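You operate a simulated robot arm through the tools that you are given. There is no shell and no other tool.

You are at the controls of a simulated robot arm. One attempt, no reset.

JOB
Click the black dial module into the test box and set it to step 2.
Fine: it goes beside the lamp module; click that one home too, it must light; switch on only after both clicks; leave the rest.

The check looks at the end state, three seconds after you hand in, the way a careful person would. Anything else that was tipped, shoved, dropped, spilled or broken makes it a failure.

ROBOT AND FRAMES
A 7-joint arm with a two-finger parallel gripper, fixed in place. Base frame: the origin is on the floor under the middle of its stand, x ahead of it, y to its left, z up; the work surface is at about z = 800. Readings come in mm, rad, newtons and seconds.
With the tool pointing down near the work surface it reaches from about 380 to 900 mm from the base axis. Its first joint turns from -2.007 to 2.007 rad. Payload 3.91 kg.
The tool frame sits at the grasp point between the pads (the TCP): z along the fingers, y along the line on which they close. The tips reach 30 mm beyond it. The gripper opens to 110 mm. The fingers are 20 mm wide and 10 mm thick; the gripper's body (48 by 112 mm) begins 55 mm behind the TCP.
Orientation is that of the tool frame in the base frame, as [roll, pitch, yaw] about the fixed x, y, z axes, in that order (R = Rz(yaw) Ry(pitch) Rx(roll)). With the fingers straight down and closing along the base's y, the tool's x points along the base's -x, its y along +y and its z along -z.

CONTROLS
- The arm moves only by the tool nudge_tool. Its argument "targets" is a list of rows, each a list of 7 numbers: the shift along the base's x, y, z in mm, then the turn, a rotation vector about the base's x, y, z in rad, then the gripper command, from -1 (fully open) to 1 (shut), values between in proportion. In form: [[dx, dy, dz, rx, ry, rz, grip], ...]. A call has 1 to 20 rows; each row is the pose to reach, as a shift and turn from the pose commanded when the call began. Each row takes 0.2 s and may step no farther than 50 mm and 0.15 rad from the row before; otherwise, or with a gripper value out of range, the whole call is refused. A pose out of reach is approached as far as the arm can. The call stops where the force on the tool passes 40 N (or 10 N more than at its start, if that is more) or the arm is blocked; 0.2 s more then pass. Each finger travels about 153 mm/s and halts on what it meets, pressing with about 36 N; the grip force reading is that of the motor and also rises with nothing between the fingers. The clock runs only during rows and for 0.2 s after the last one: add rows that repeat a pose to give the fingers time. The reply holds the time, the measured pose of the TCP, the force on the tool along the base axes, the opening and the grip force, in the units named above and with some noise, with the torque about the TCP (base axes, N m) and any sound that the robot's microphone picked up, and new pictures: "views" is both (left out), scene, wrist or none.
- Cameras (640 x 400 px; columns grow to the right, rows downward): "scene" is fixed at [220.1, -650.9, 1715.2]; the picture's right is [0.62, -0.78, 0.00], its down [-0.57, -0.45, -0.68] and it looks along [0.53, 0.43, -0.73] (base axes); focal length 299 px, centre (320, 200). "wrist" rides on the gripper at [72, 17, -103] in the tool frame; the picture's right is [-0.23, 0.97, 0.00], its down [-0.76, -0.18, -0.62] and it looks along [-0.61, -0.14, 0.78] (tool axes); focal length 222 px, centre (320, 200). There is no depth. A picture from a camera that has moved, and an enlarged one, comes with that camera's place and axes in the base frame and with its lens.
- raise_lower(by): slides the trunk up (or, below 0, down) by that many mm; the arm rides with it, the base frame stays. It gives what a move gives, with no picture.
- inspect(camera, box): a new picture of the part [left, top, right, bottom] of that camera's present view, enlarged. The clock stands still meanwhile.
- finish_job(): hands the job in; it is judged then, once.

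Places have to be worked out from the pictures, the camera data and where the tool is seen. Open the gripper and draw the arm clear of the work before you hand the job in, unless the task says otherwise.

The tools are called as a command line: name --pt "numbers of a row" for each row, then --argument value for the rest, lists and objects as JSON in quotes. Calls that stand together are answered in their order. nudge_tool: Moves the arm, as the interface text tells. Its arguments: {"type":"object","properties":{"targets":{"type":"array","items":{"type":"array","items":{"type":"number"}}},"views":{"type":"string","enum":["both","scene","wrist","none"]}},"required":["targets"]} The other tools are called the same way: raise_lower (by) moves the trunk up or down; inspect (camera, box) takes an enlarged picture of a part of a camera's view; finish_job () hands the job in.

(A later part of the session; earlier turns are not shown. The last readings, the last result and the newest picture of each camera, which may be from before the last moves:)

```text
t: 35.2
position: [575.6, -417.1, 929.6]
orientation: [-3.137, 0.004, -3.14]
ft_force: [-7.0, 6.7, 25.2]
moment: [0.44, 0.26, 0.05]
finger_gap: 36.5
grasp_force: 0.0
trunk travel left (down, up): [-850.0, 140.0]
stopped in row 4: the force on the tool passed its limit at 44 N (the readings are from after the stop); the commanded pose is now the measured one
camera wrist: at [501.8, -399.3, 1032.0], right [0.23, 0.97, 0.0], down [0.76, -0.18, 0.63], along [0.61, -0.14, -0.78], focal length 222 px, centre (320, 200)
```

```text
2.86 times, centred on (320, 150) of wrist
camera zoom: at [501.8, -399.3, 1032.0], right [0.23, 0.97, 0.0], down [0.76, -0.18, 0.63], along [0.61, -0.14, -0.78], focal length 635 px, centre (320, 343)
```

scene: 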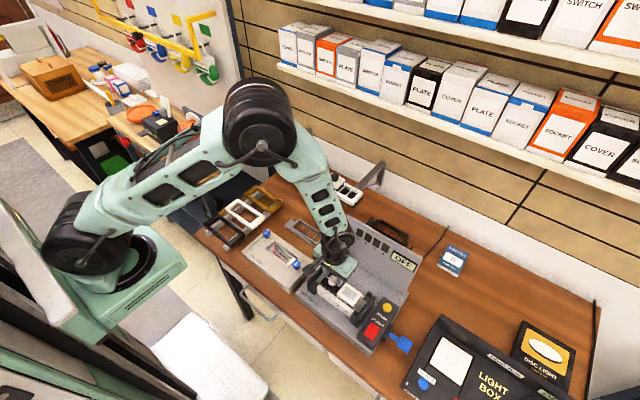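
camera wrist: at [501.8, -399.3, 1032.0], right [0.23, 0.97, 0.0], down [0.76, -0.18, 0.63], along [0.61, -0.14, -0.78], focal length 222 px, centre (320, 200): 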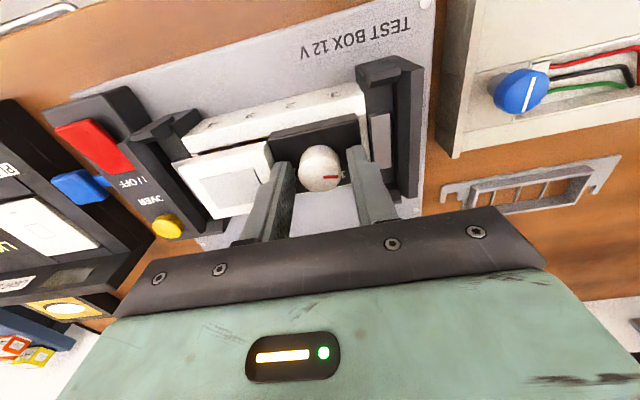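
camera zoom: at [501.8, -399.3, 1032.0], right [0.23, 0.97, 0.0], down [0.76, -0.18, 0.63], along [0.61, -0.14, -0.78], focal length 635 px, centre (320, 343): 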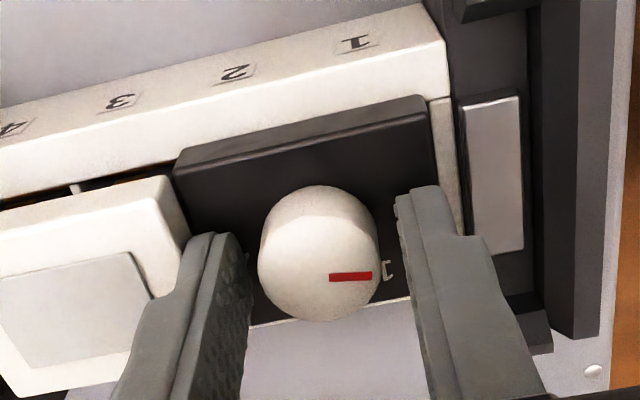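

It stopped at 44 N without a click. The readings put the pressure centre about 9 mm to the +y side and show the tool drifting +1.4 in x and -1.7 in y under load. I'm lifting off slightly to look at how the module sits before pressing again.

nudge_tool --pt "-1 1.3 6 0 0 0 0.345" --pt "-1 1.3 20 0 0 0 0.345" --pt "-1 1.3 45 0 0 0 0.345" --pt "-1 1.3 45 0 0 0 0.345" --views "both"

inspect --camera "wrist" --box '[230, 80, 390, 200]'

inspect --camera "scene" --box '[315, 260, 375, 320]'

```text
t: 36.2
position: [574.0, -416.2, 972.9]
orientation: [-3.138, 0.001, 3.141]
ft_force: [-0.1, -0.2, -0.2]
moment: [0.0, -0.01, -0.01]
finger_gap: 36.2
grasp_force: 0.0
trunk travel left (down, up): [-850.0, 140.0]
camera wrist: at [502.5, -398.9, 1075.5], right [0.23, 0.97, 0.0], down [0.76, -0.18, 0.63], along [0.61, -0.14, -0.78], focal length 222 px, centre (320, 200)
```

scene: 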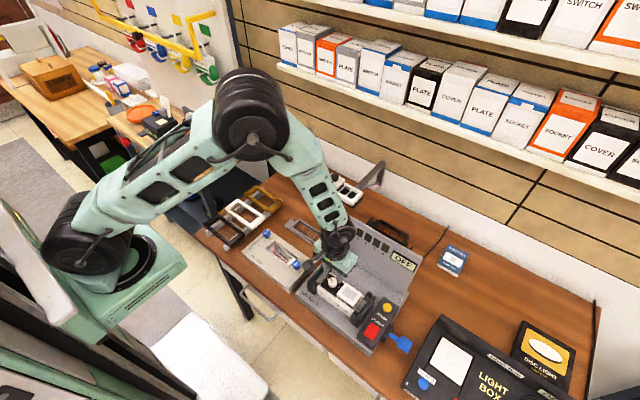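
wrist: 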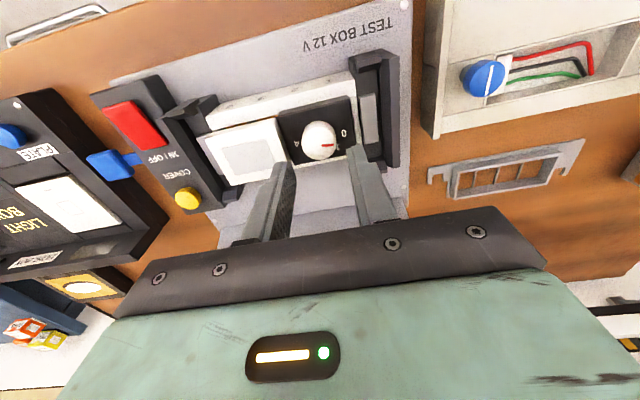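

```text
3.33 times, centred on (310, 140) of wrist
camera zoom: at [502.5, -398.9, 1075.5], right [0.23, 0.97, 0.0], down [0.76, -0.18, 0.63], along [0.61, -0.14, -0.78], focal length 740 px, centre (353, 400)
```

zoom: 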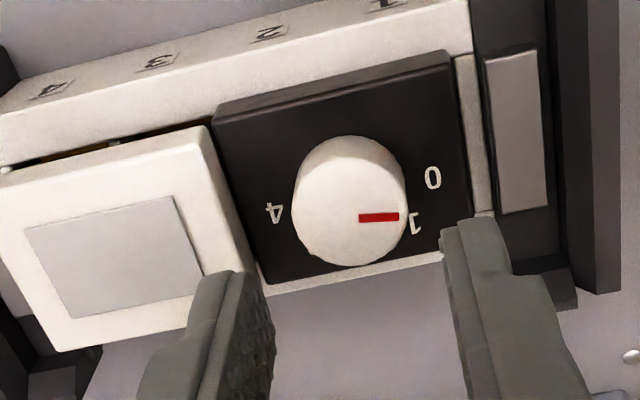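

```text
6.67 times, centred on (345, 290) of scene
camera zoom: at [220.1, -650.9, 1715.2], right [0.62, -0.78, 0.0], down [-0.57, -0.45, -0.68], along [0.53, 0.43, -0.73], focal length 1990 px, centre (153, -400)
```

zoom: 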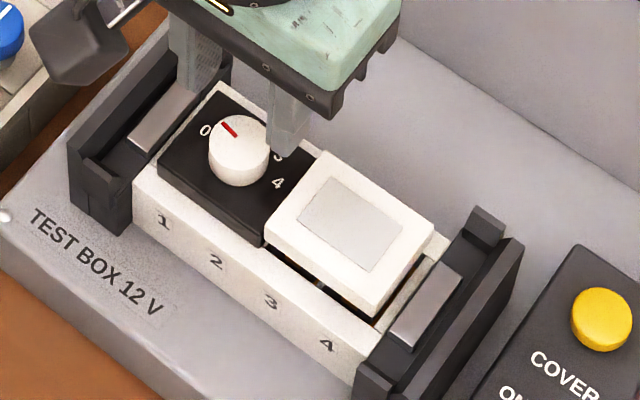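

The dial's plate now sits right down on the frame with no gap beneath, unlike the lamp, though no click sound was reported. I'll press it once more to see whether it is really home: a hard stop straight away, or more travel.

nudge_tool --pt "0.5 0.5 -15 0 0 0 0.345" --pt "0.5 0.5 -30 0 0 0 0.345" --pt "0.5 0.5 -38 0 0 0 0.345" --pt "0.5 0.5 -40 0 0 0 0.345" --views "none"

nudge_tool --pt "0 0 -1 0 0 0 0.345" --pt "0 0 -2 0 0 0 0.345" --views "none"

nudge_tool --pt "0 0 -1 0 0 0 0.345" --pt "0 0 -2 0 0 0 0.345" --views "none"

```text
t: 37.2
position: [575.6, -415.5, 931.6]
orientation: [-3.139, 0.005, -3.141]
ft_force: [0.0, 0.1, -0.4]
moment: [0.03, -0.02, -0.01]
finger_gap: 36.2
grasp_force: 0.1
trunk travel left (down, up): [-850.0, 140.0]
```

```text
t: 37.8
position: [576.3, -415.4, 929.8]
orientation: [-3.137, 0.001, -3.141]
ft_force: [0.5, -0.1, 0.0]
moment: [-0.01, -0.01, 0.0]
finger_gap: 36.0
grasp_force: 0.1
trunk travel left (down, up): [-850.0, 140.0]
```

```text
t: 38.4
position: [575.9, -414.5, 927.8]
orientation: [-3.137, 0.006, 3.14]
ft_force: [0.7, -0.2, 14.3]
moment: [0.16, 0.01, 0.0]
finger_gap: 36.1
grasp_force: 0.0
trunk travel left (down, up): [-850.0, 140.0]
```

It hits a stiff stop right at tip z of about 898.5 (14 N within about 1 mm), which looks seated. One firmer push to be sure, within the limit.

nudge_tool --pt "0 0 -1 0 0 0 0.345" --pt "0 0 -2 0 0 0 0.345" --pt "0 0 -3 0 0 0 0.345" --pt "0 0 -4 0 0 0 0.345" --views "none"

nudge_tool --pt "0 0 5 0 0 0 0.345" --pt "0 0 25 0 0 0 0.345" --pt "0 0 50 0 0 0 0.345" --pt "0 0 50 0 0 0 0.345" --views "both"

inspect --camera "wrist" --box '[230, 80, 390, 200]'

inspect --camera "scene" --box '[315, 260, 375, 320]'

```text
t: 39.1
position: [575.4, -414.7, 928.7]
orientation: [-3.135, 0.007, 3.141]
ft_force: [-6.9, 5.1, 24.6]
moment: [0.49, 0.32, 0.06]
finger_gap: 36.0
grasp_force: 0.1
trunk travel left (down, up): [-850.0, 140.0]
stopped in row 3: the force on the tool passed its limit at 42 N (the readings are from after the stop); the commanded pose is now the measured one
```

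```text
t: 40.1
position: [575.0, -415.0, 977.8]
orientation: [-3.136, 0.005, 3.141]
ft_force: [0.5, -0.3, -0.4]
moment: [0.0, -0.01, 0.0]
finger_gap: 36.1
grasp_force: 0.1
trunk travel left (down, up): [-850.0, 140.0]
camera wrist: at [501.9, -398.1, 1080.1], right [0.23, 0.97, 0.0], down [0.76, -0.17, 0.63], along [0.61, -0.15, -0.78], focal length 222 px, centre (320, 200)
```

scene: 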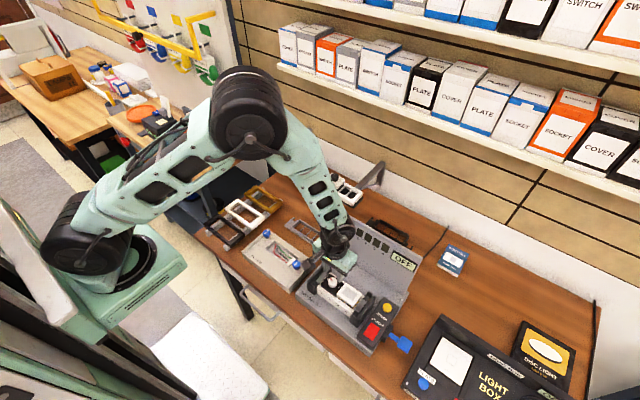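
wrist: 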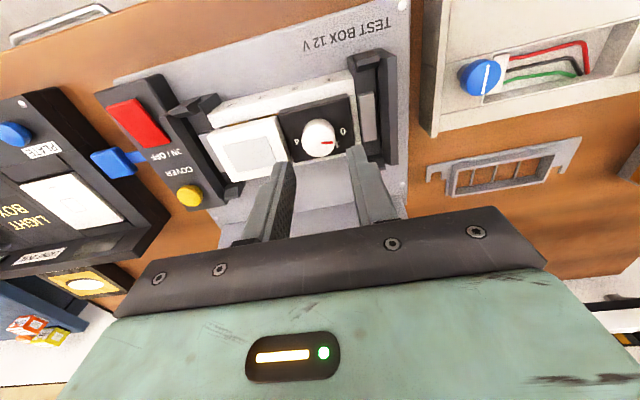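

```text
3.33 times, centred on (310, 140) of wrist
camera zoom: at [501.9, -398.1, 1080.1], right [0.23, 0.97, 0.0], down [0.76, -0.17, 0.63], along [0.61, -0.15, -0.78], focal length 740 px, centre (353, 400)
```

zoom: 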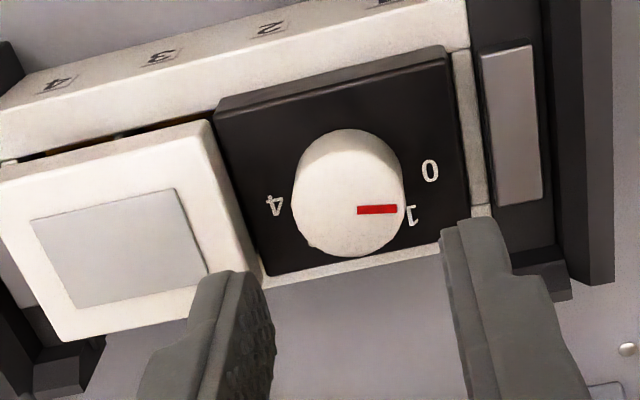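

```text
6.67 times, centred on (345, 290) of scene
camera zoom: at [220.1, -650.9, 1715.2], right [0.62, -0.78, 0.0], down [-0.57, -0.45, -0.68], along [0.53, 0.43, -0.73], focal length 1990 px, centre (153, -400)
```

zoom: 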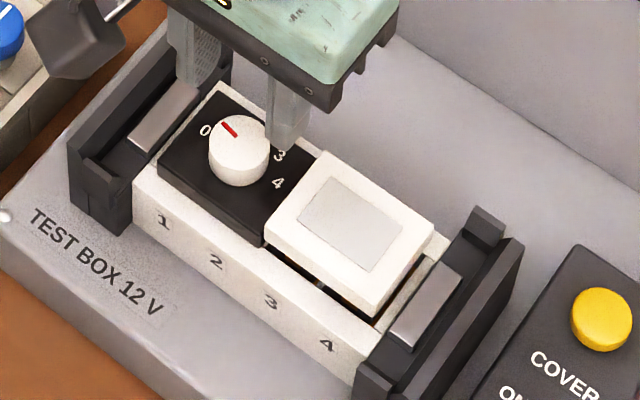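

The dial doesn't move under another 42 N and stays flush, so it is down as far as it goes. I'm moving over the lamp module next, straightening the small tool tilt, and setting the tips to press on its rim.

nudge_tool --pt "-0.8 -30 0 0.0055 0.005 0 0.327" --pt "-0.8 -60.3 0 0.0055 0.005 0 0.327" --pt "-0.8 -60.3 0 0.0055 0.005 0 0.327" --views "both"

inspect --camera "wrist" --box '[240, 80, 400, 200]'

nudge_tool --pt "0 0 0 0 0 0 0.327" --views "none"

nudge_tool --pt "0 0 0 0 0 0 0.327" --views "none"

```text
t: 40.9
position: [574.8, -476.8, 975.1]
orientation: [-3.141, 0.003, 3.14]
ft_force: [0.9, -0.6, -0.3]
moment: [0.01, 0.02, -0.02]
finger_gap: 37.3
grasp_force: 0.1
trunk travel left (down, up): [-850.0, 140.0]
camera wrist: at [502.1, -460.0, 1078.5], right [0.23, 0.97, 0.0], down [0.76, -0.18, 0.62], along [0.61, -0.14, -0.78], focal length 222 px, centre (320, 200)
```

scene: 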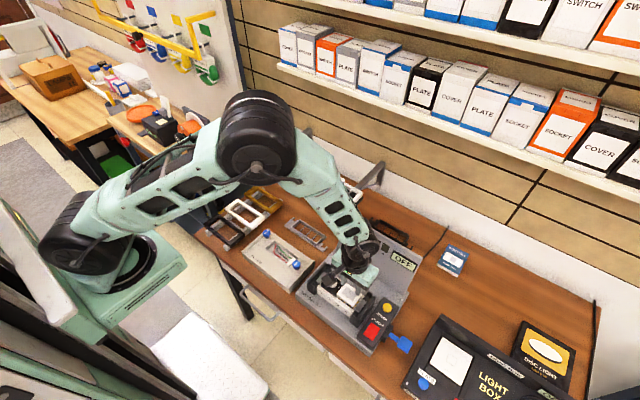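
wrist: 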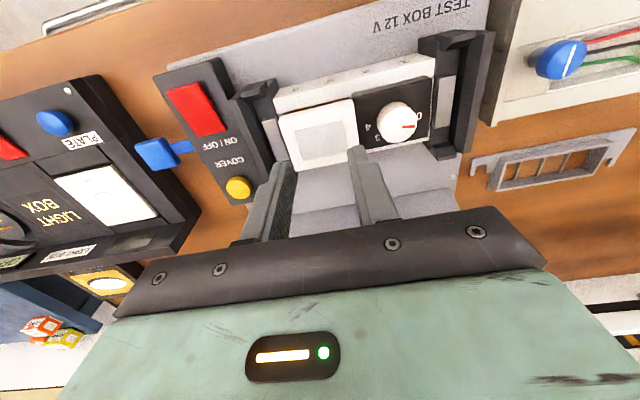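

```text
3.33 times, centred on (320, 140) of wrist
camera zoom: at [502.1, -460.0, 1078.5], right [0.23, 0.97, 0.0], down [0.76, -0.18, 0.62], along [0.61, -0.14, -0.78], focal length 740 px, centre (320, 400)
```

zoom: 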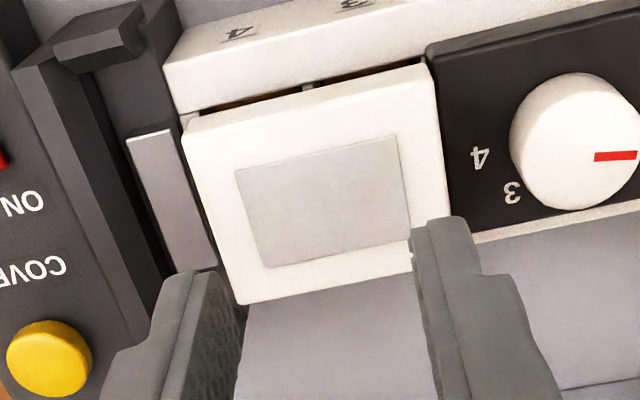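

```text
t: 41.3
position: [575.2, -476.6, 974.9]
orientation: [-3.141, 0.002, 3.14]
ft_force: [-0.5, -0.4, 0.4]
moment: [0.02, -0.02, 0.01]
finger_gap: 37.2
grasp_force: 0.0
trunk travel left (down, up): [-850.0, 140.0]
```

```text
t: 41.7
position: [575.4, -475.8, 974.8]
orientation: [-3.141, 0.003, 3.14]
ft_force: [0.6, 0.5, 0.5]
moment: [0.01, -0.03, 0.0]
finger_gap: 37.1
grasp_force: 0.1
trunk travel left (down, up): [-850.0, 140.0]
```

The lamp is centred under the tool within about 1.5 mm. Adjusting and descending to just above its rim, then pressing in small steps.

nudge_tool --pt "0.4 1.2 -15 0 0 0 0.327" --pt "0.4 1.2 -28 0 0 0 0.327" --pt "0.4 1.2 -34 0 0 0 0.327" --views "wrist"

inspect --camera "wrist" --box '[240, 80, 400, 200]'

inspect --camera "scene" --box '[315, 260, 385, 325]'

```text
t: 42.5
position: [575.8, -475.6, 942.9]
orientation: [-3.141, 0.002, 3.141]
ft_force: [-0.5, -0.2, -0.4]
moment: [0.0, -0.01, 0.01]
finger_gap: 37.1
grasp_force: 0.0
trunk travel left (down, up): [-850.0, 140.0]
camera wrist: at [502.7, -457.8, 1045.5], right [0.23, 0.97, 0.0], down [0.76, -0.18, 0.62], along [0.61, -0.14, -0.78], focal length 222 px, centre (320, 200)
```

wrist: 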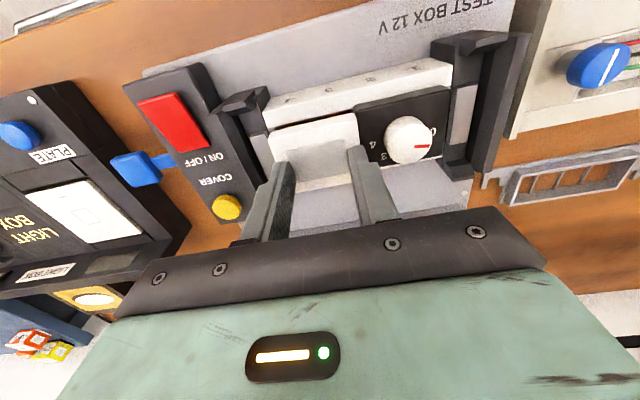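

```text
3.33 times, centred on (320, 140) of wrist
camera zoom: at [502.7, -457.8, 1045.5], right [0.23, 0.97, 0.0], down [0.76, -0.18, 0.62], along [0.61, -0.14, -0.78], focal length 740 px, centre (320, 400)
```

zoom: 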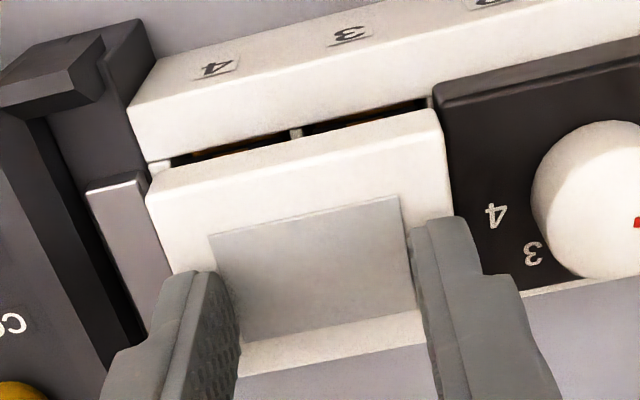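

```text
6.15 times, centred on (350, 292) of scene
camera zoom: at [220.1, -650.9, 1715.2], right [0.62, -0.78, 0.0], down [-0.57, -0.45, -0.68], along [0.53, 0.43, -0.73], focal length 1837 px, centre (135, -369)
```

zoom: 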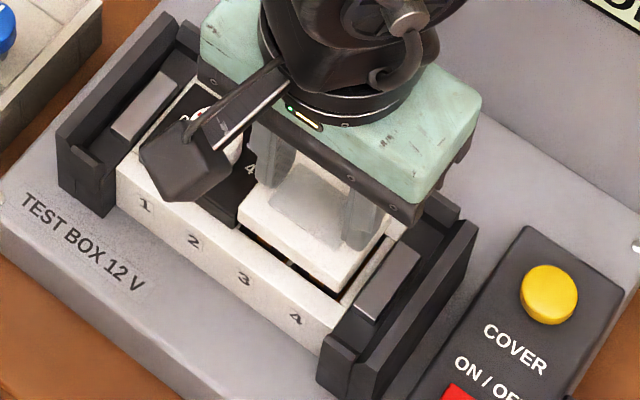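

Tips are a few millimetres above the lamp's rim. Pressing down stepwise now.

nudge_tool --pt "0 0 -2 0 0 0 0.327" --pt "0 0 -4 0 0 0 0.327" --pt "0 0 -6 0 0 0 0.327" --views "none"

nudge_tool --pt "0 0 -2 0 0 0 0.327" --pt "0 0 -4 0 0 0 0.327" --views "none"

nudge_tool --pt "0 0 -1 0 0 0 0.327" --pt "0 0 -2 0 0 0 0.327" --views "none"

```text
t: 43.3
position: [576.5, -474.0, 936.4]
orientation: [3.141, 0.003, 3.141]
ft_force: [-1.9, -0.2, 2.9]
moment: [-0.04, 0.09, -0.01]
finger_gap: 37.0
grasp_force: 0.0
trunk travel left (down, up): [-850.0, 140.0]
```

```text
t: 43.9
position: [575.7, -474.2, 931.4]
orientation: [-3.141, 0.001, -3.14]
ft_force: [0.0, -1.0, 4.7]
moment: [-0.07, -0.03, 0.05]
finger_gap: 37.4
grasp_force: 0.6
trunk travel left (down, up): [-850.0, 140.0]
```

```text
t: 44.5
position: [575.8, -473.6, 931.3]
orientation: [-3.14, 0.002, -3.141]
ft_force: [1.8, -0.7, 5.6]
moment: [-0.02, -0.05, 0.04]
finger_gap: 37.3
grasp_force: 0.3
trunk travel left (down, up): [-850.0, 140.0]
```

The lamp behaves just like the dial did (5 N spring). Continuing in 1 mm steps through the catch.

nudge_tool --pt "0 0 -1 0 0 0 0.327" --pt "0 0 -2 0 0 0 0.327" --views "none"

nudge_tool --pt "0 0 -1 0 0 0 0.327" --views "none"

nudge_tool --pt "0 0 -1 0 0 0 0.327" --views "none"

```text
t: 45.1
position: [575.2, -473.1, 928.6]
orientation: [-3.141, 0.001, 3.141]
ft_force: [-2.1, 3.0, 15.4]
moment: [0.13, 0.06, 0.02]
finger_gap: 37.3
grasp_force: 0.3
trunk travel left (down, up): [-850.0, 140.0]
```

```text
t: 45.5
position: [576.5, -473.2, 927.7]
orientation: [-3.141, 0.001, -3.141]
ft_force: [-2.1, 4.6, 20.7]
moment: [0.29, 0.1, 0.02]
finger_gap: 37.2
grasp_force: 0.1
trunk travel left (down, up): [-850.0, 140.0]
```

```text
t: 45.9
position: [575.3, -473.6, 928.1]
orientation: [-3.141, 0.004, -3.141]
ft_force: [0.8, 5.7, 31.9]
moment: [0.43, 0.03, -0.07]
finger_gap: 37.1
grasp_force: 0.0
trunk travel left (down, up): [-850.0, 140.0]
```

Force is at 32 N and z has stopped moving. One more millimetre steadily to see whether a click comes.

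nudge_tool --pt "0 0 -0.8 0 0 0 0.327" --views "wrist"

inspect --camera "wrist" --box '[220, 60, 460, 220]'

inspect --camera "scene" --box '[315, 260, 385, 325]'

```text
t: 46.4
position: [576.2, -474.9, 929.5]
orientation: [3.14, 0.003, -3.141]
ft_force: [-6.2, 8.4, 26.3]
moment: [0.35, 0.28, 0.07]
finger_gap: 37.3
grasp_force: 0.5
trunk travel left (down, up): [-850.0, 140.0]
stopped in row 1: the force on the tool passed its limit at 42 N (the readings are from after the stop); the commanded pose is now the measured one
camera wrist: at [502.3, -457.4, 1032.1], right [0.23, 0.97, 0.0], down [0.76, -0.18, 0.63], along [0.61, -0.14, -0.78], focal length 222 px, centre (320, 200)
```

wrist: 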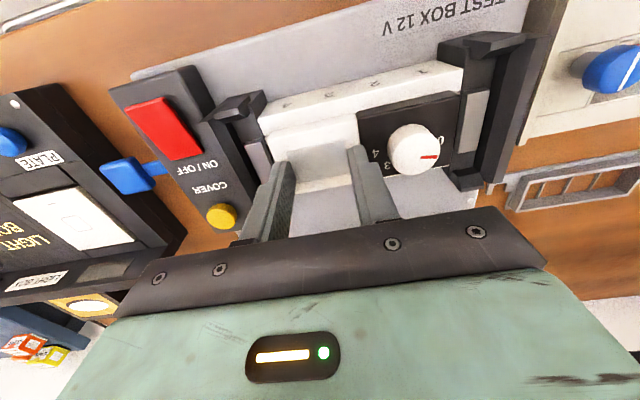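

```text
2.50 times, centred on (340, 140) of wrist
camera zoom: at [502.3, -457.4, 1032.1], right [0.23, 0.97, 0.0], down [0.76, -0.18, 0.63], along [0.61, -0.14, -0.78], focal length 555 px, centre (270, 350)
```

zoom: 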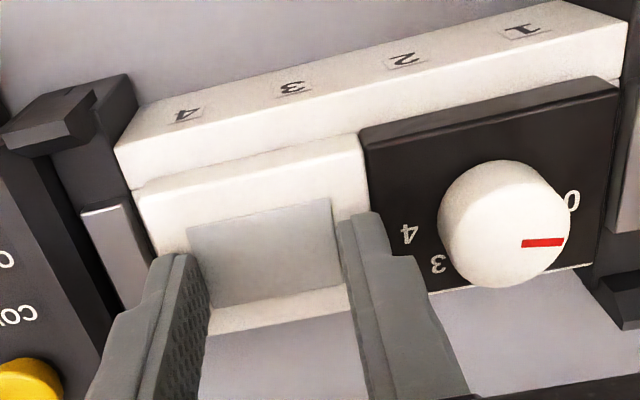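

```text
6.15 times, centred on (350, 292) of scene
camera zoom: at [220.1, -650.9, 1715.2], right [0.62, -0.78, 0.0], down [-0.57, -0.45, -0.68], along [0.53, 0.43, -0.73], focal length 1837 px, centre (135, -369)
```

zoom: 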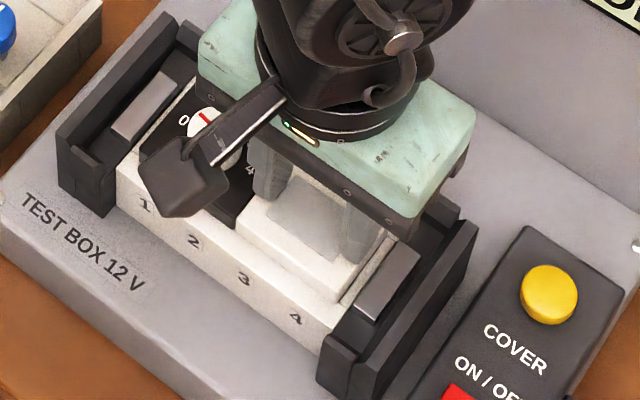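

The lamp's plate is now flush with the frame as well. Lifting off to see that both stay down.

nudge_tool --pt "0 0 5 0 0 0 0.327" --pt "0 0 25 0 0 0 0.327" --pt "0 0 55 0 0 0 0.327" --pt "0 0 80 0 0 0 0.327" --pt "0 0 80 0 0 0 0.327" --views "both"

inspect --camera "wrist" --box '[240, 60, 420, 200]'

inspect --camera "scene" --box '[315, 260, 385, 325]'

```text
t: 47.6
position: [575.9, -475.6, 1006.6]
orientation: [-3.141, 0.001, -3.14]
ft_force: [0.3, -0.3, -0.6]
moment: [-0.02, 0.0, 0.0]
finger_gap: 37.0
grasp_force: 0.0
trunk travel left (down, up): [-850.0, 140.0]
camera wrist: at [502.5, -457.7, 1110.5], right [0.23, 0.97, 0.0], down [0.76, -0.18, 0.63], along [0.61, -0.14, -0.78], focal length 222 px, centre (320, 200)
```

scene: 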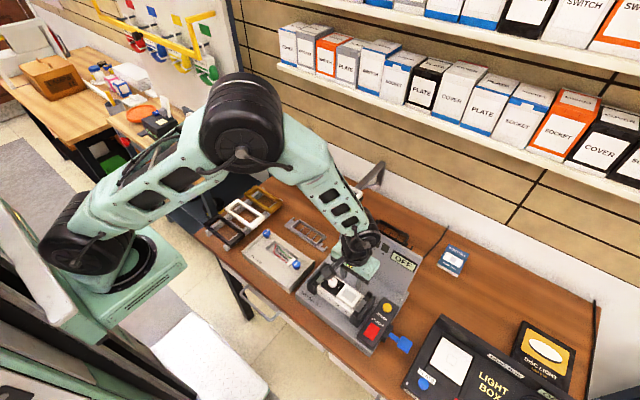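
wrist: 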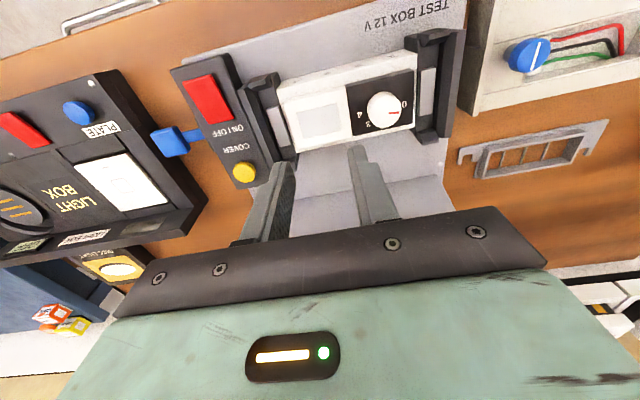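

```text
2.86 times, centred on (330, 130) of wrist
camera zoom: at [502.5, -457.7, 1110.5], right [0.23, 0.97, 0.0], down [0.76, -0.18, 0.63], along [0.61, -0.14, -0.78], focal length 635 px, centre (291, 400)
```

zoom: 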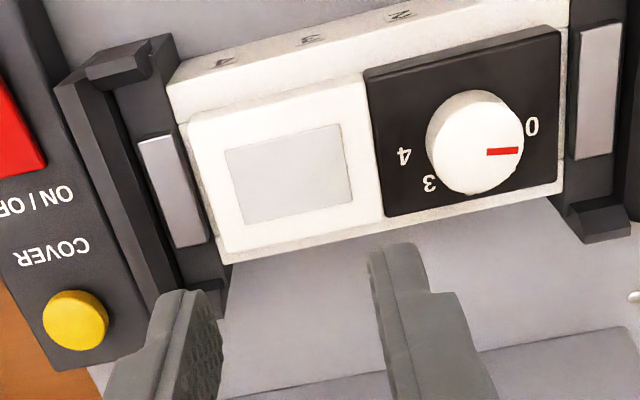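

```text
6.15 times, centred on (350, 292) of scene
camera zoom: at [220.1, -650.9, 1715.2], right [0.62, -0.78, 0.0], down [-0.57, -0.45, -0.68], along [0.53, 0.43, -0.73], focal length 1837 px, centre (135, -369)
```

zoom: 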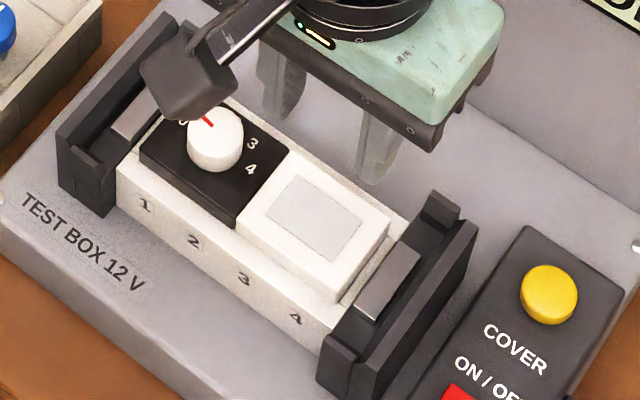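

Both plates are level and flush, and the dial stays down where before it sprang back up. No sound was reported, so I'll do a light pull test when I hold the knob. I'm moving over the dial knob and checking centring.

nudge_tool --pt "-1.7 20 0 0 0 0 0.2" --pt "-1.7 40 0 0 0 0 0.1" --pt "-1.7 59.4 -10 0 0 0 0.1" --pt "-1.7 59.4 -30 0 0 0 0.1" --pt "-1.7 59.4 -30 0 0 0 0.1" --views "wrist"

inspect --camera "wrist" --box '[270, 80, 370, 170]'

nudge_tool --pt "0 0 0 0 0 0 0.1" --views "none"

nudge_tool --pt "0 0 0 0 0 0 0.1" --views "none"

```text
t: 48.8
position: [574.9, -416.1, 977.5]
orientation: [3.141, 0.002, -3.141]
ft_force: [0.3, 0.6, 0.5]
moment: [0.05, 0.05, -0.01]
finger_gap: 49.2
grasp_force: 0.0
trunk travel left (down, up): [-850.0, 140.0]
camera wrist: at [501.5, -399.2, 1079.9], right [0.23, 0.97, 0.0], down [0.76, -0.18, 0.63], along [0.61, -0.14, -0.78], focal length 222 px, centre (320, 200)
```

wrist: 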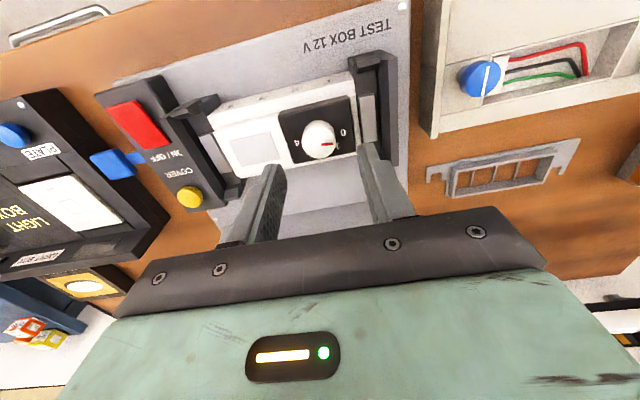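

```text
4.44 times, centred on (320, 125) of wrist
camera zoom: at [501.5, -399.2, 1079.9], right [0.23, 0.97, 0.0], down [0.76, -0.18, 0.63], along [0.61, -0.14, -0.78], focal length 987 px, centre (320, 533)
```

zoom: 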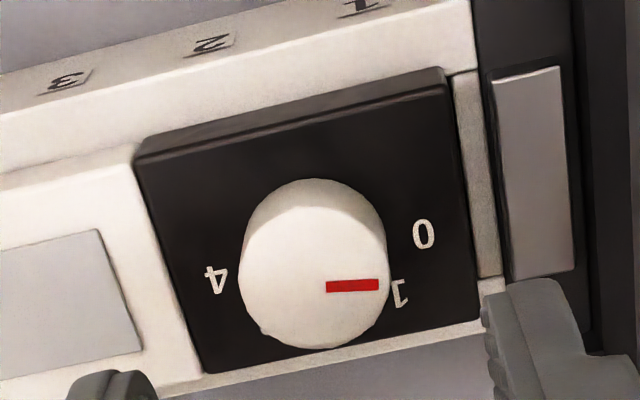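

```text
t: 49.2
position: [575.8, -416.1, 976.2]
orientation: [3.141, 0.003, -3.14]
ft_force: [-0.2, -0.2, -0.3]
moment: [0.0, 0.02, -0.02]
finger_gap: 49.8
grasp_force: 0.0
trunk travel left (down, up): [-850.0, 140.0]
```

```text
t: 49.6
position: [575.0, -417.7, 977.2]
orientation: [-3.141, 0.005, -3.139]
ft_force: [-0.3, 0.5, -0.3]
moment: [0.02, 0.02, 0.03]
finger_gap: 49.3
grasp_force: 0.0
trunk travel left (down, up): [-850.0, 140.0]
```

The knob's centre is about 1 mm toward -y of the tool. I'm turning the gripper +40° so the 80° turn ends at -40°, then lowering around the knob with the tips about 2.5 mm above the plate.

nudge_tool --pt "0 -1 0 0 0 0.14 0.345" --pt "0 -1 0 0 0 0.28 0.345" --pt "0 -1 0 0 0 0.42 0.345" --pt "0 -1 0 0 0 0.56 0.345" --pt "0 -1 0 0 0 0.7 0.345" --pt "0 -1 -15 0 0 0.7 0.345" --pt "0 -1 -25 0 0 0.7 0.345" --pt "0 -1 -25 0 0 0.7 0.345" --views "both"

inspect --camera "wrist" --box '[240, 80, 400, 220]'

inspect --camera "scene" --box '[305, 250, 385, 325]'

```text
t: 51.4
position: [574.4, -419.5, 951.8]
orientation: [3.141, 0.004, -2.44]
ft_force: [0.6, 0.1, 0.2]
moment: [0.0, 0.0, -0.01]
finger_gap: 36.3
grasp_force: 0.0
trunk travel left (down, up): [-850.0, 140.0]
camera wrist: at [507.3, -451.5, 1055.2], right [-0.46, 0.89, 0.0], down [0.69, 0.35, 0.63], along [0.56, 0.28, -0.78], focal length 222 px, centre (320, 200)
```

scene: 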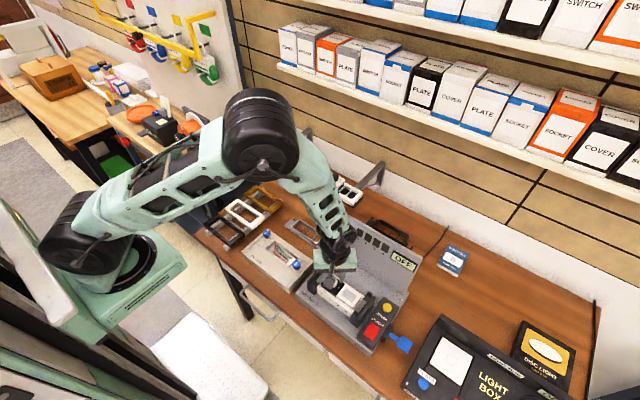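
wrist: 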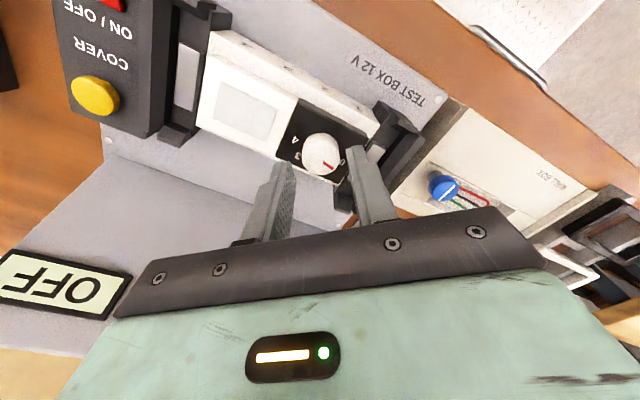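

```text
2.86 times, centred on (320, 150) of wrist
camera zoom: at [507.3, -451.5, 1055.2], right [-0.46, 0.89, 0.0], down [0.69, 0.35, 0.63], along [0.56, 0.28, -0.78], focal length 635 px, centre (320, 343)
```

zoom: 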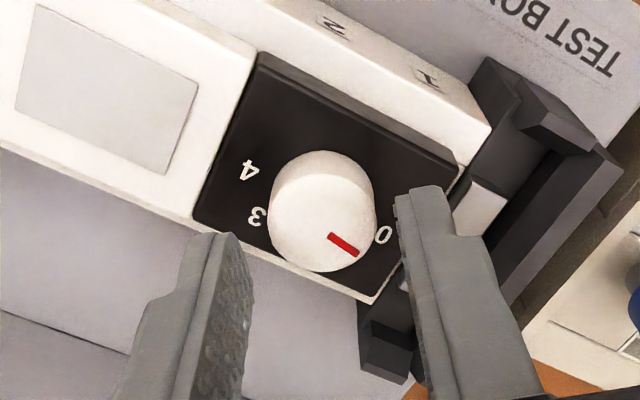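

```text
5.33 times, centred on (345, 288) of scene
camera zoom: at [220.1, -650.9, 1715.2], right [0.62, -0.78, 0.0], down [-0.57, -0.45, -0.68], along [0.53, 0.43, -0.73], focal length 1592 px, centre (187, -267)
```

zoom: 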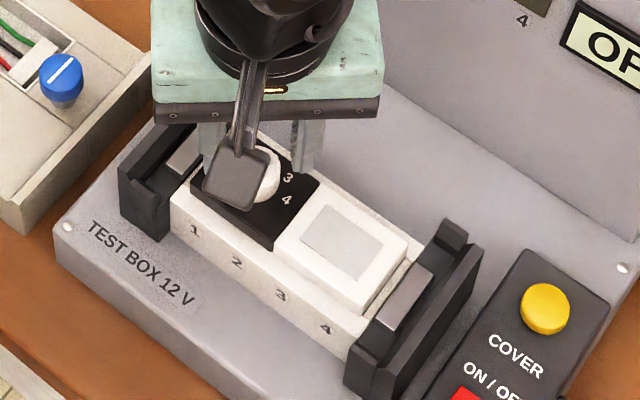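

The knob is centred between the tips. Lowering the last 20 mm and then closing on the knob.

nudge_tool --pt "0 0 -8 0 0 0 0.345" --pt "0 0 -15 0 0 0 0.345" --pt "0 0 -20 0 0 0 0.345" --pt "0 0 -20 0 0 0 0.345" --views "none"

nudge_tool --pt "0 0 0 0 0 0 0.45" --pt "0 0 0 0 0 0 0.55" --pt "0 0 0 0 0 0 0.7" --pt "0 0 0 0 0 0 0.7" --views "wrist"

inspect --camera "wrist" --box '[240, 80, 400, 220]'

```text
t: 52.4
position: [574.8, -416.5, 932.6]
orientation: [3.141, 0.003, -2.44]
ft_force: [-0.9, 0.2, -0.2]
moment: [0.01, 0.01, 0.01]
finger_gap: 36.2
grasp_force: 0.1
trunk travel left (down, up): [-850.0, 140.0]
```

```text
t: 53.4
position: [573.9, -416.9, 932.7]
orientation: [-3.14, 0.002, -2.44]
ft_force: [-2.4, 3.8, 2.8]
moment: [0.1, 0.12, 0.02]
finger_gap: 24.4
grasp_force: 36.1
trunk travel left (down, up): [-850.0, 140.0]
camera wrist: at [507.2, -451.1, 1035.8], right [-0.45, 0.89, 0.0], down [0.7, 0.35, 0.63], along [0.56, 0.28, -0.78], focal length 222 px, centre (320, 200)
```

wrist: 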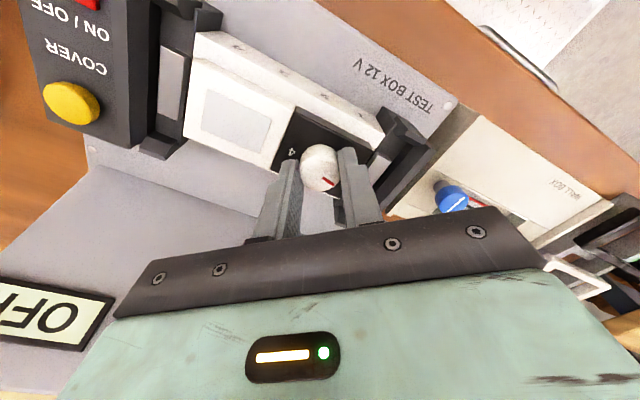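

```text
2.86 times, centred on (320, 150) of wrist
camera zoom: at [507.2, -451.1, 1035.8], right [-0.45, 0.89, 0.0], down [0.7, 0.35, 0.63], along [0.56, 0.28, -0.78], focal length 635 px, centre (320, 343)
```

zoom: 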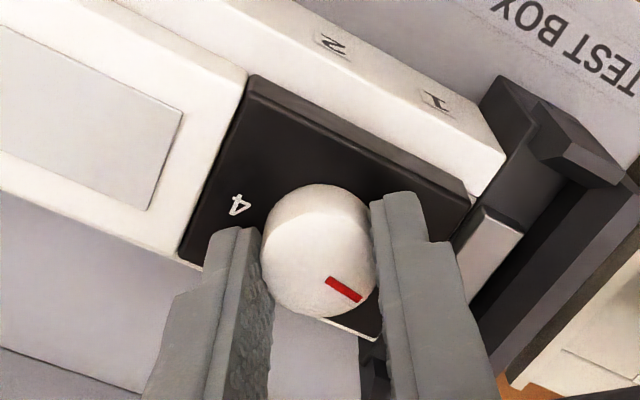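

The knob is gripped (24.4 mm, 36 N) with only small side forces. A gentle 1.5 mm upward tug will test that the module is latched before I turn.

nudge_tool --pt "0 0 0.7 0 0 0 0.7" --pt "0 0 1.4 0 0 0 0.7" --views "none"

```text
t: 54.0
position: [573.4, -416.7, 932.9]
orientation: [-3.141, -0.001, -2.439]
ft_force: [-4.4, 1.1, -2.6]
moment: [0.02, 0.2, 0.02]
finger_gap: 25.1
grasp_force: 36.0
trunk travel left (down, up): [-850.0, 140.0]
```

nudge_tool --pt "0 0 0.8 0 0 0 0.7" --views "none"

```text
t: 54.4
position: [574.8, -417.8, 932.8]
orientation: [-3.141, 0.004, -2.44]
ft_force: [-4.1, 1.4, -8.0]
moment: [0.0, 0.23, 0.02]
finger_gap: 24.9
grasp_force: 35.9
trunk travel left (down, up): [-850.0, 140.0]
```

The pull reaches 8 N with no upward movement, so the module is held firmly. Relaxing back and turning the knob 80° clockwise, from +40° to -40°.

nudge_tool --pt "0 0 -1.8 0 0 0 0.7" --pt "0 0 -1.8 0 0 -0.14 0.7" --pt "0 0 -1.8 0 0 -0.28 0.7" --views "wrist"

inspect --camera "wrist" --box '[240, 80, 400, 220]'

```text
t: 55.2
position: [573.3, -417.4, 933.5]
orientation: [-3.141, 0.004, -2.722]
ft_force: [-4.6, 2.0, 12.2]
moment: [0.11, 0.41, -0.01]
finger_gap: 24.7
grasp_force: 36.0
trunk travel left (down, up): [-850.0, 140.0]
camera wrist: at [500.5, -431.2, 1036.7], right [-0.19, 0.98, 0.0], down [0.77, 0.15, 0.63], along [0.61, 0.12, -0.78], focal length 222 px, centre (320, 200)
```

wrist: 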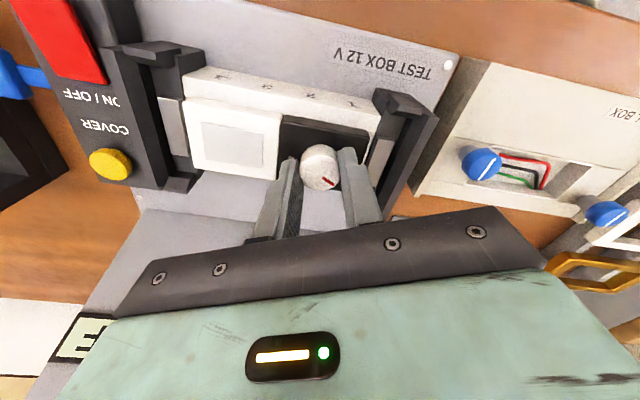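

```text
2.86 times, centred on (320, 150) of wrist
camera zoom: at [500.5, -431.2, 1036.7], right [-0.19, 0.98, 0.0], down [0.77, 0.15, 0.63], along [0.61, 0.12, -0.78], focal length 635 px, centre (320, 343)
```

zoom: 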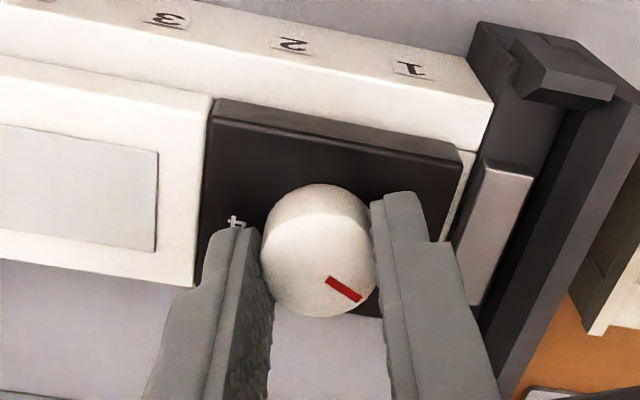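

The knob turns along with the gripper and needs very little torque. I'm easing up 1 mm to unload it and finishing the rest of the 80°.

nudge_tool --pt "0 0 1 0 0 -0.14 0.7" --pt "0 0 1 0 0 -0.28 0.7" --pt "0 0 1 0 0 -0.42 0.7" --pt "0 0 1 0 0 -0.56 0.7" --pt "0 0 1 0 0 -0.7 0.7" --pt "0 0 1 0 0 -0.84 0.7" --pt "0 0 1 0 0 -0.98 0.7" --pt "0 0 1 0 0 -1.116 0.7" --pt "0 0 1 0 0 -1.116 0.7" --views "both"

inspect --camera "wrist" --box '[240, 80, 400, 220]'

inspect --camera "scene" --box '[305, 250, 385, 325]'

```text
t: 57.2
position: [575.0, -417.0, 933.6]
orientation: [-3.141, 0.0, 2.446]
ft_force: [0.6, -0.1, -0.8]
moment: [0.02, -0.05, 0.04]
finger_gap: 25.3
grasp_force: 35.7
trunk travel left (down, up): [-850.0, 140.0]
camera wrist: at [529.2, -357.0, 1037.0], right [0.8, 0.6, 0.0], down [0.47, -0.62, 0.63], along [0.38, -0.5, -0.78], focal length 222 px, centre (320, 200)
```

scene: 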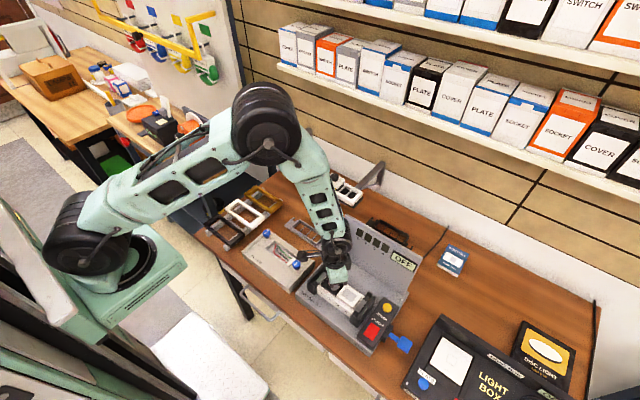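
wrist: 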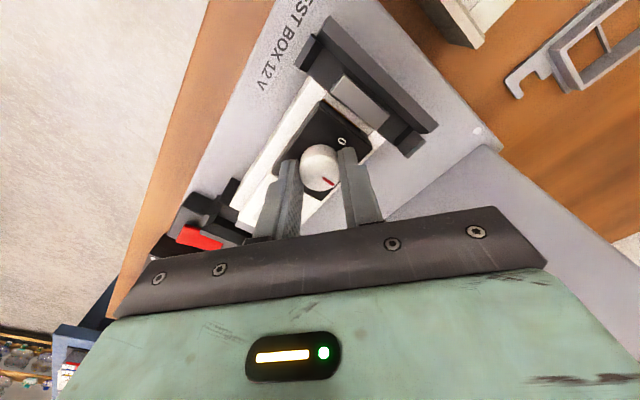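

```text
2.86 times, centred on (320, 150) of wrist
camera zoom: at [529.2, -357.0, 1037.0], right [0.8, 0.6, 0.0], down [0.47, -0.62, 0.63], along [0.38, -0.5, -0.78], focal length 635 px, centre (320, 343)
```

zoom: 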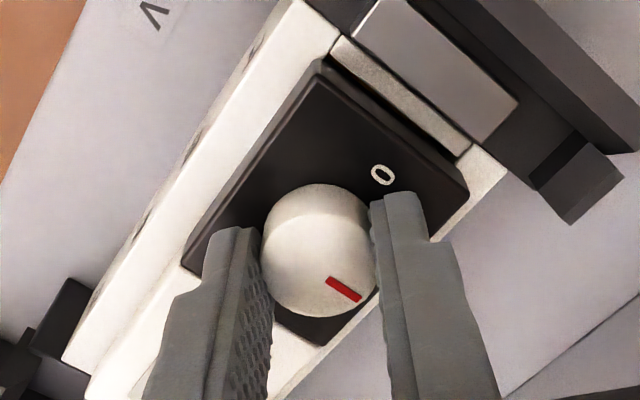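

```text
5.33 times, centred on (345, 288) of scene
camera zoom: at [220.1, -650.9, 1715.2], right [0.62, -0.78, 0.0], down [-0.57, -0.45, -0.68], along [0.53, 0.43, -0.73], focal length 1592 px, centre (187, -267)
```

zoom: 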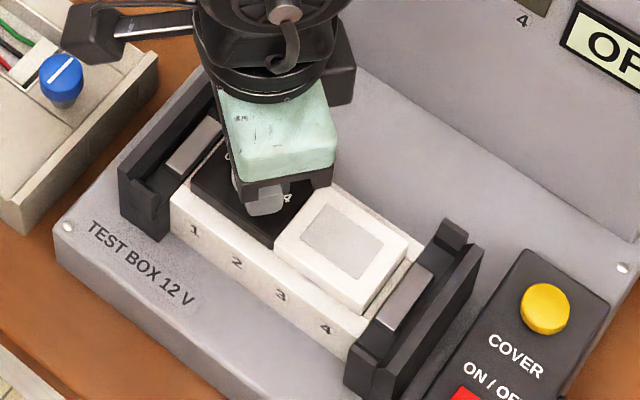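

The knob has turned with the gripper. Opening, rising clear, and turning back to straight to read the pointer.

nudge_tool --pt "0 0 0 0 0 0 0.5" --pt "0 0 0 0 0 0 0.345" --pt "0 0 0 0 0 0 0.345" --pt "0 0 15 0 0 0 0.345" --pt "0 0 40 0 0 0 0.345" --pt "0 0 60 0 0 0.14 0.345" --pt "0 0 65 0 0 0.28 0.345" --pt "0 0 65 0 0 0.42 0.345" --pt "0 0 65 0 0 0.56 0.345" --pt "0 0 65 0 0 0.696 0.345" --pt "0 0 65 0 0 0.696 0.345" --views "both"

inspect --camera "wrist" --box '[270, 80, 370, 170]'

inspect --camera "scene" --box '[315, 260, 385, 325]'

```text
t: 59.6
position: [574.4, -417.1, 998.0]
orientation: [3.141, 0.003, -3.139]
ft_force: [-0.2, 0.7, 0.9]
moment: [-0.01, -0.01, -0.01]
finger_gap: 36.1
grasp_force: 0.1
trunk travel left (down, up): [-850.0, 140.0]
camera wrist: at [501.5, -399.8, 1101.4], right [0.22, 0.97, 0.0], down [0.76, -0.18, 0.63], along [0.61, -0.14, -0.78], focal length 222 px, centre (320, 200)
```

scene: 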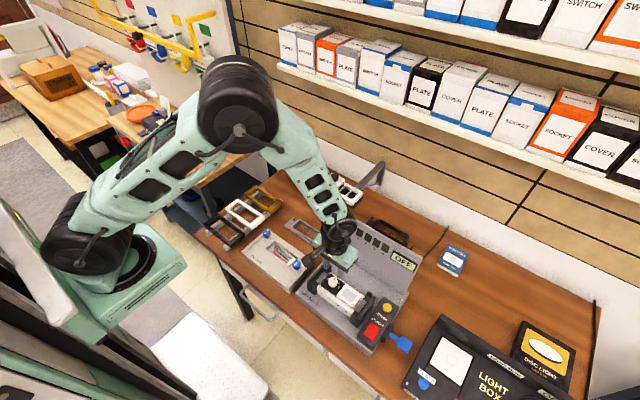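
wrist: 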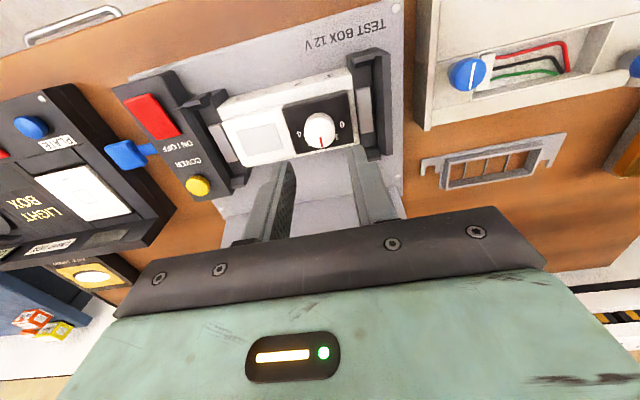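

```text
4.44 times, centred on (320, 125) of wrist
camera zoom: at [501.5, -399.8, 1101.4], right [0.22, 0.97, 0.0], down [0.76, -0.18, 0.63], along [0.61, -0.14, -0.78], focal length 987 px, centre (320, 533)
```

zoom: 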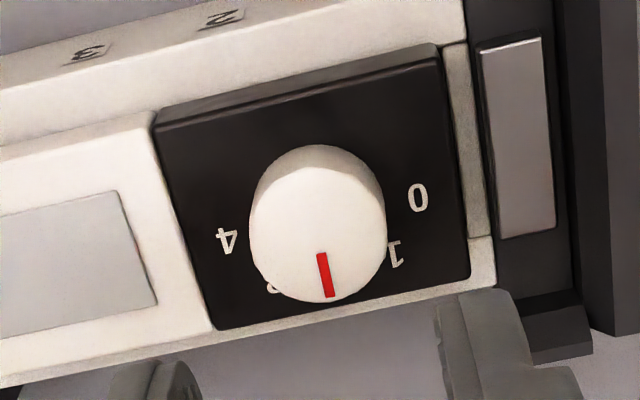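

```text
6.15 times, centred on (350, 292) of scene
camera zoom: at [220.1, -650.9, 1715.2], right [0.62, -0.78, 0.0], down [-0.57, -0.45, -0.68], along [0.53, 0.43, -0.73], focal length 1837 px, centre (135, -369)
```

zoom: 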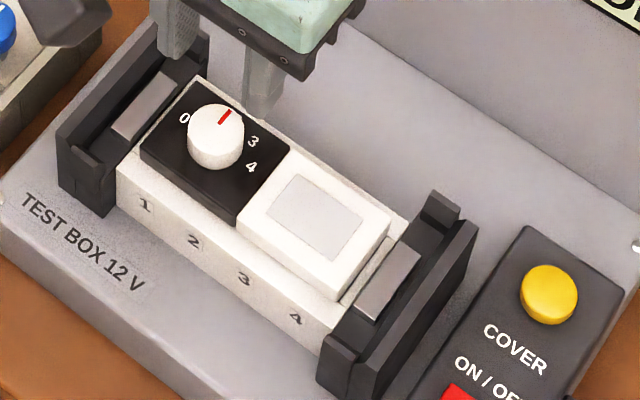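

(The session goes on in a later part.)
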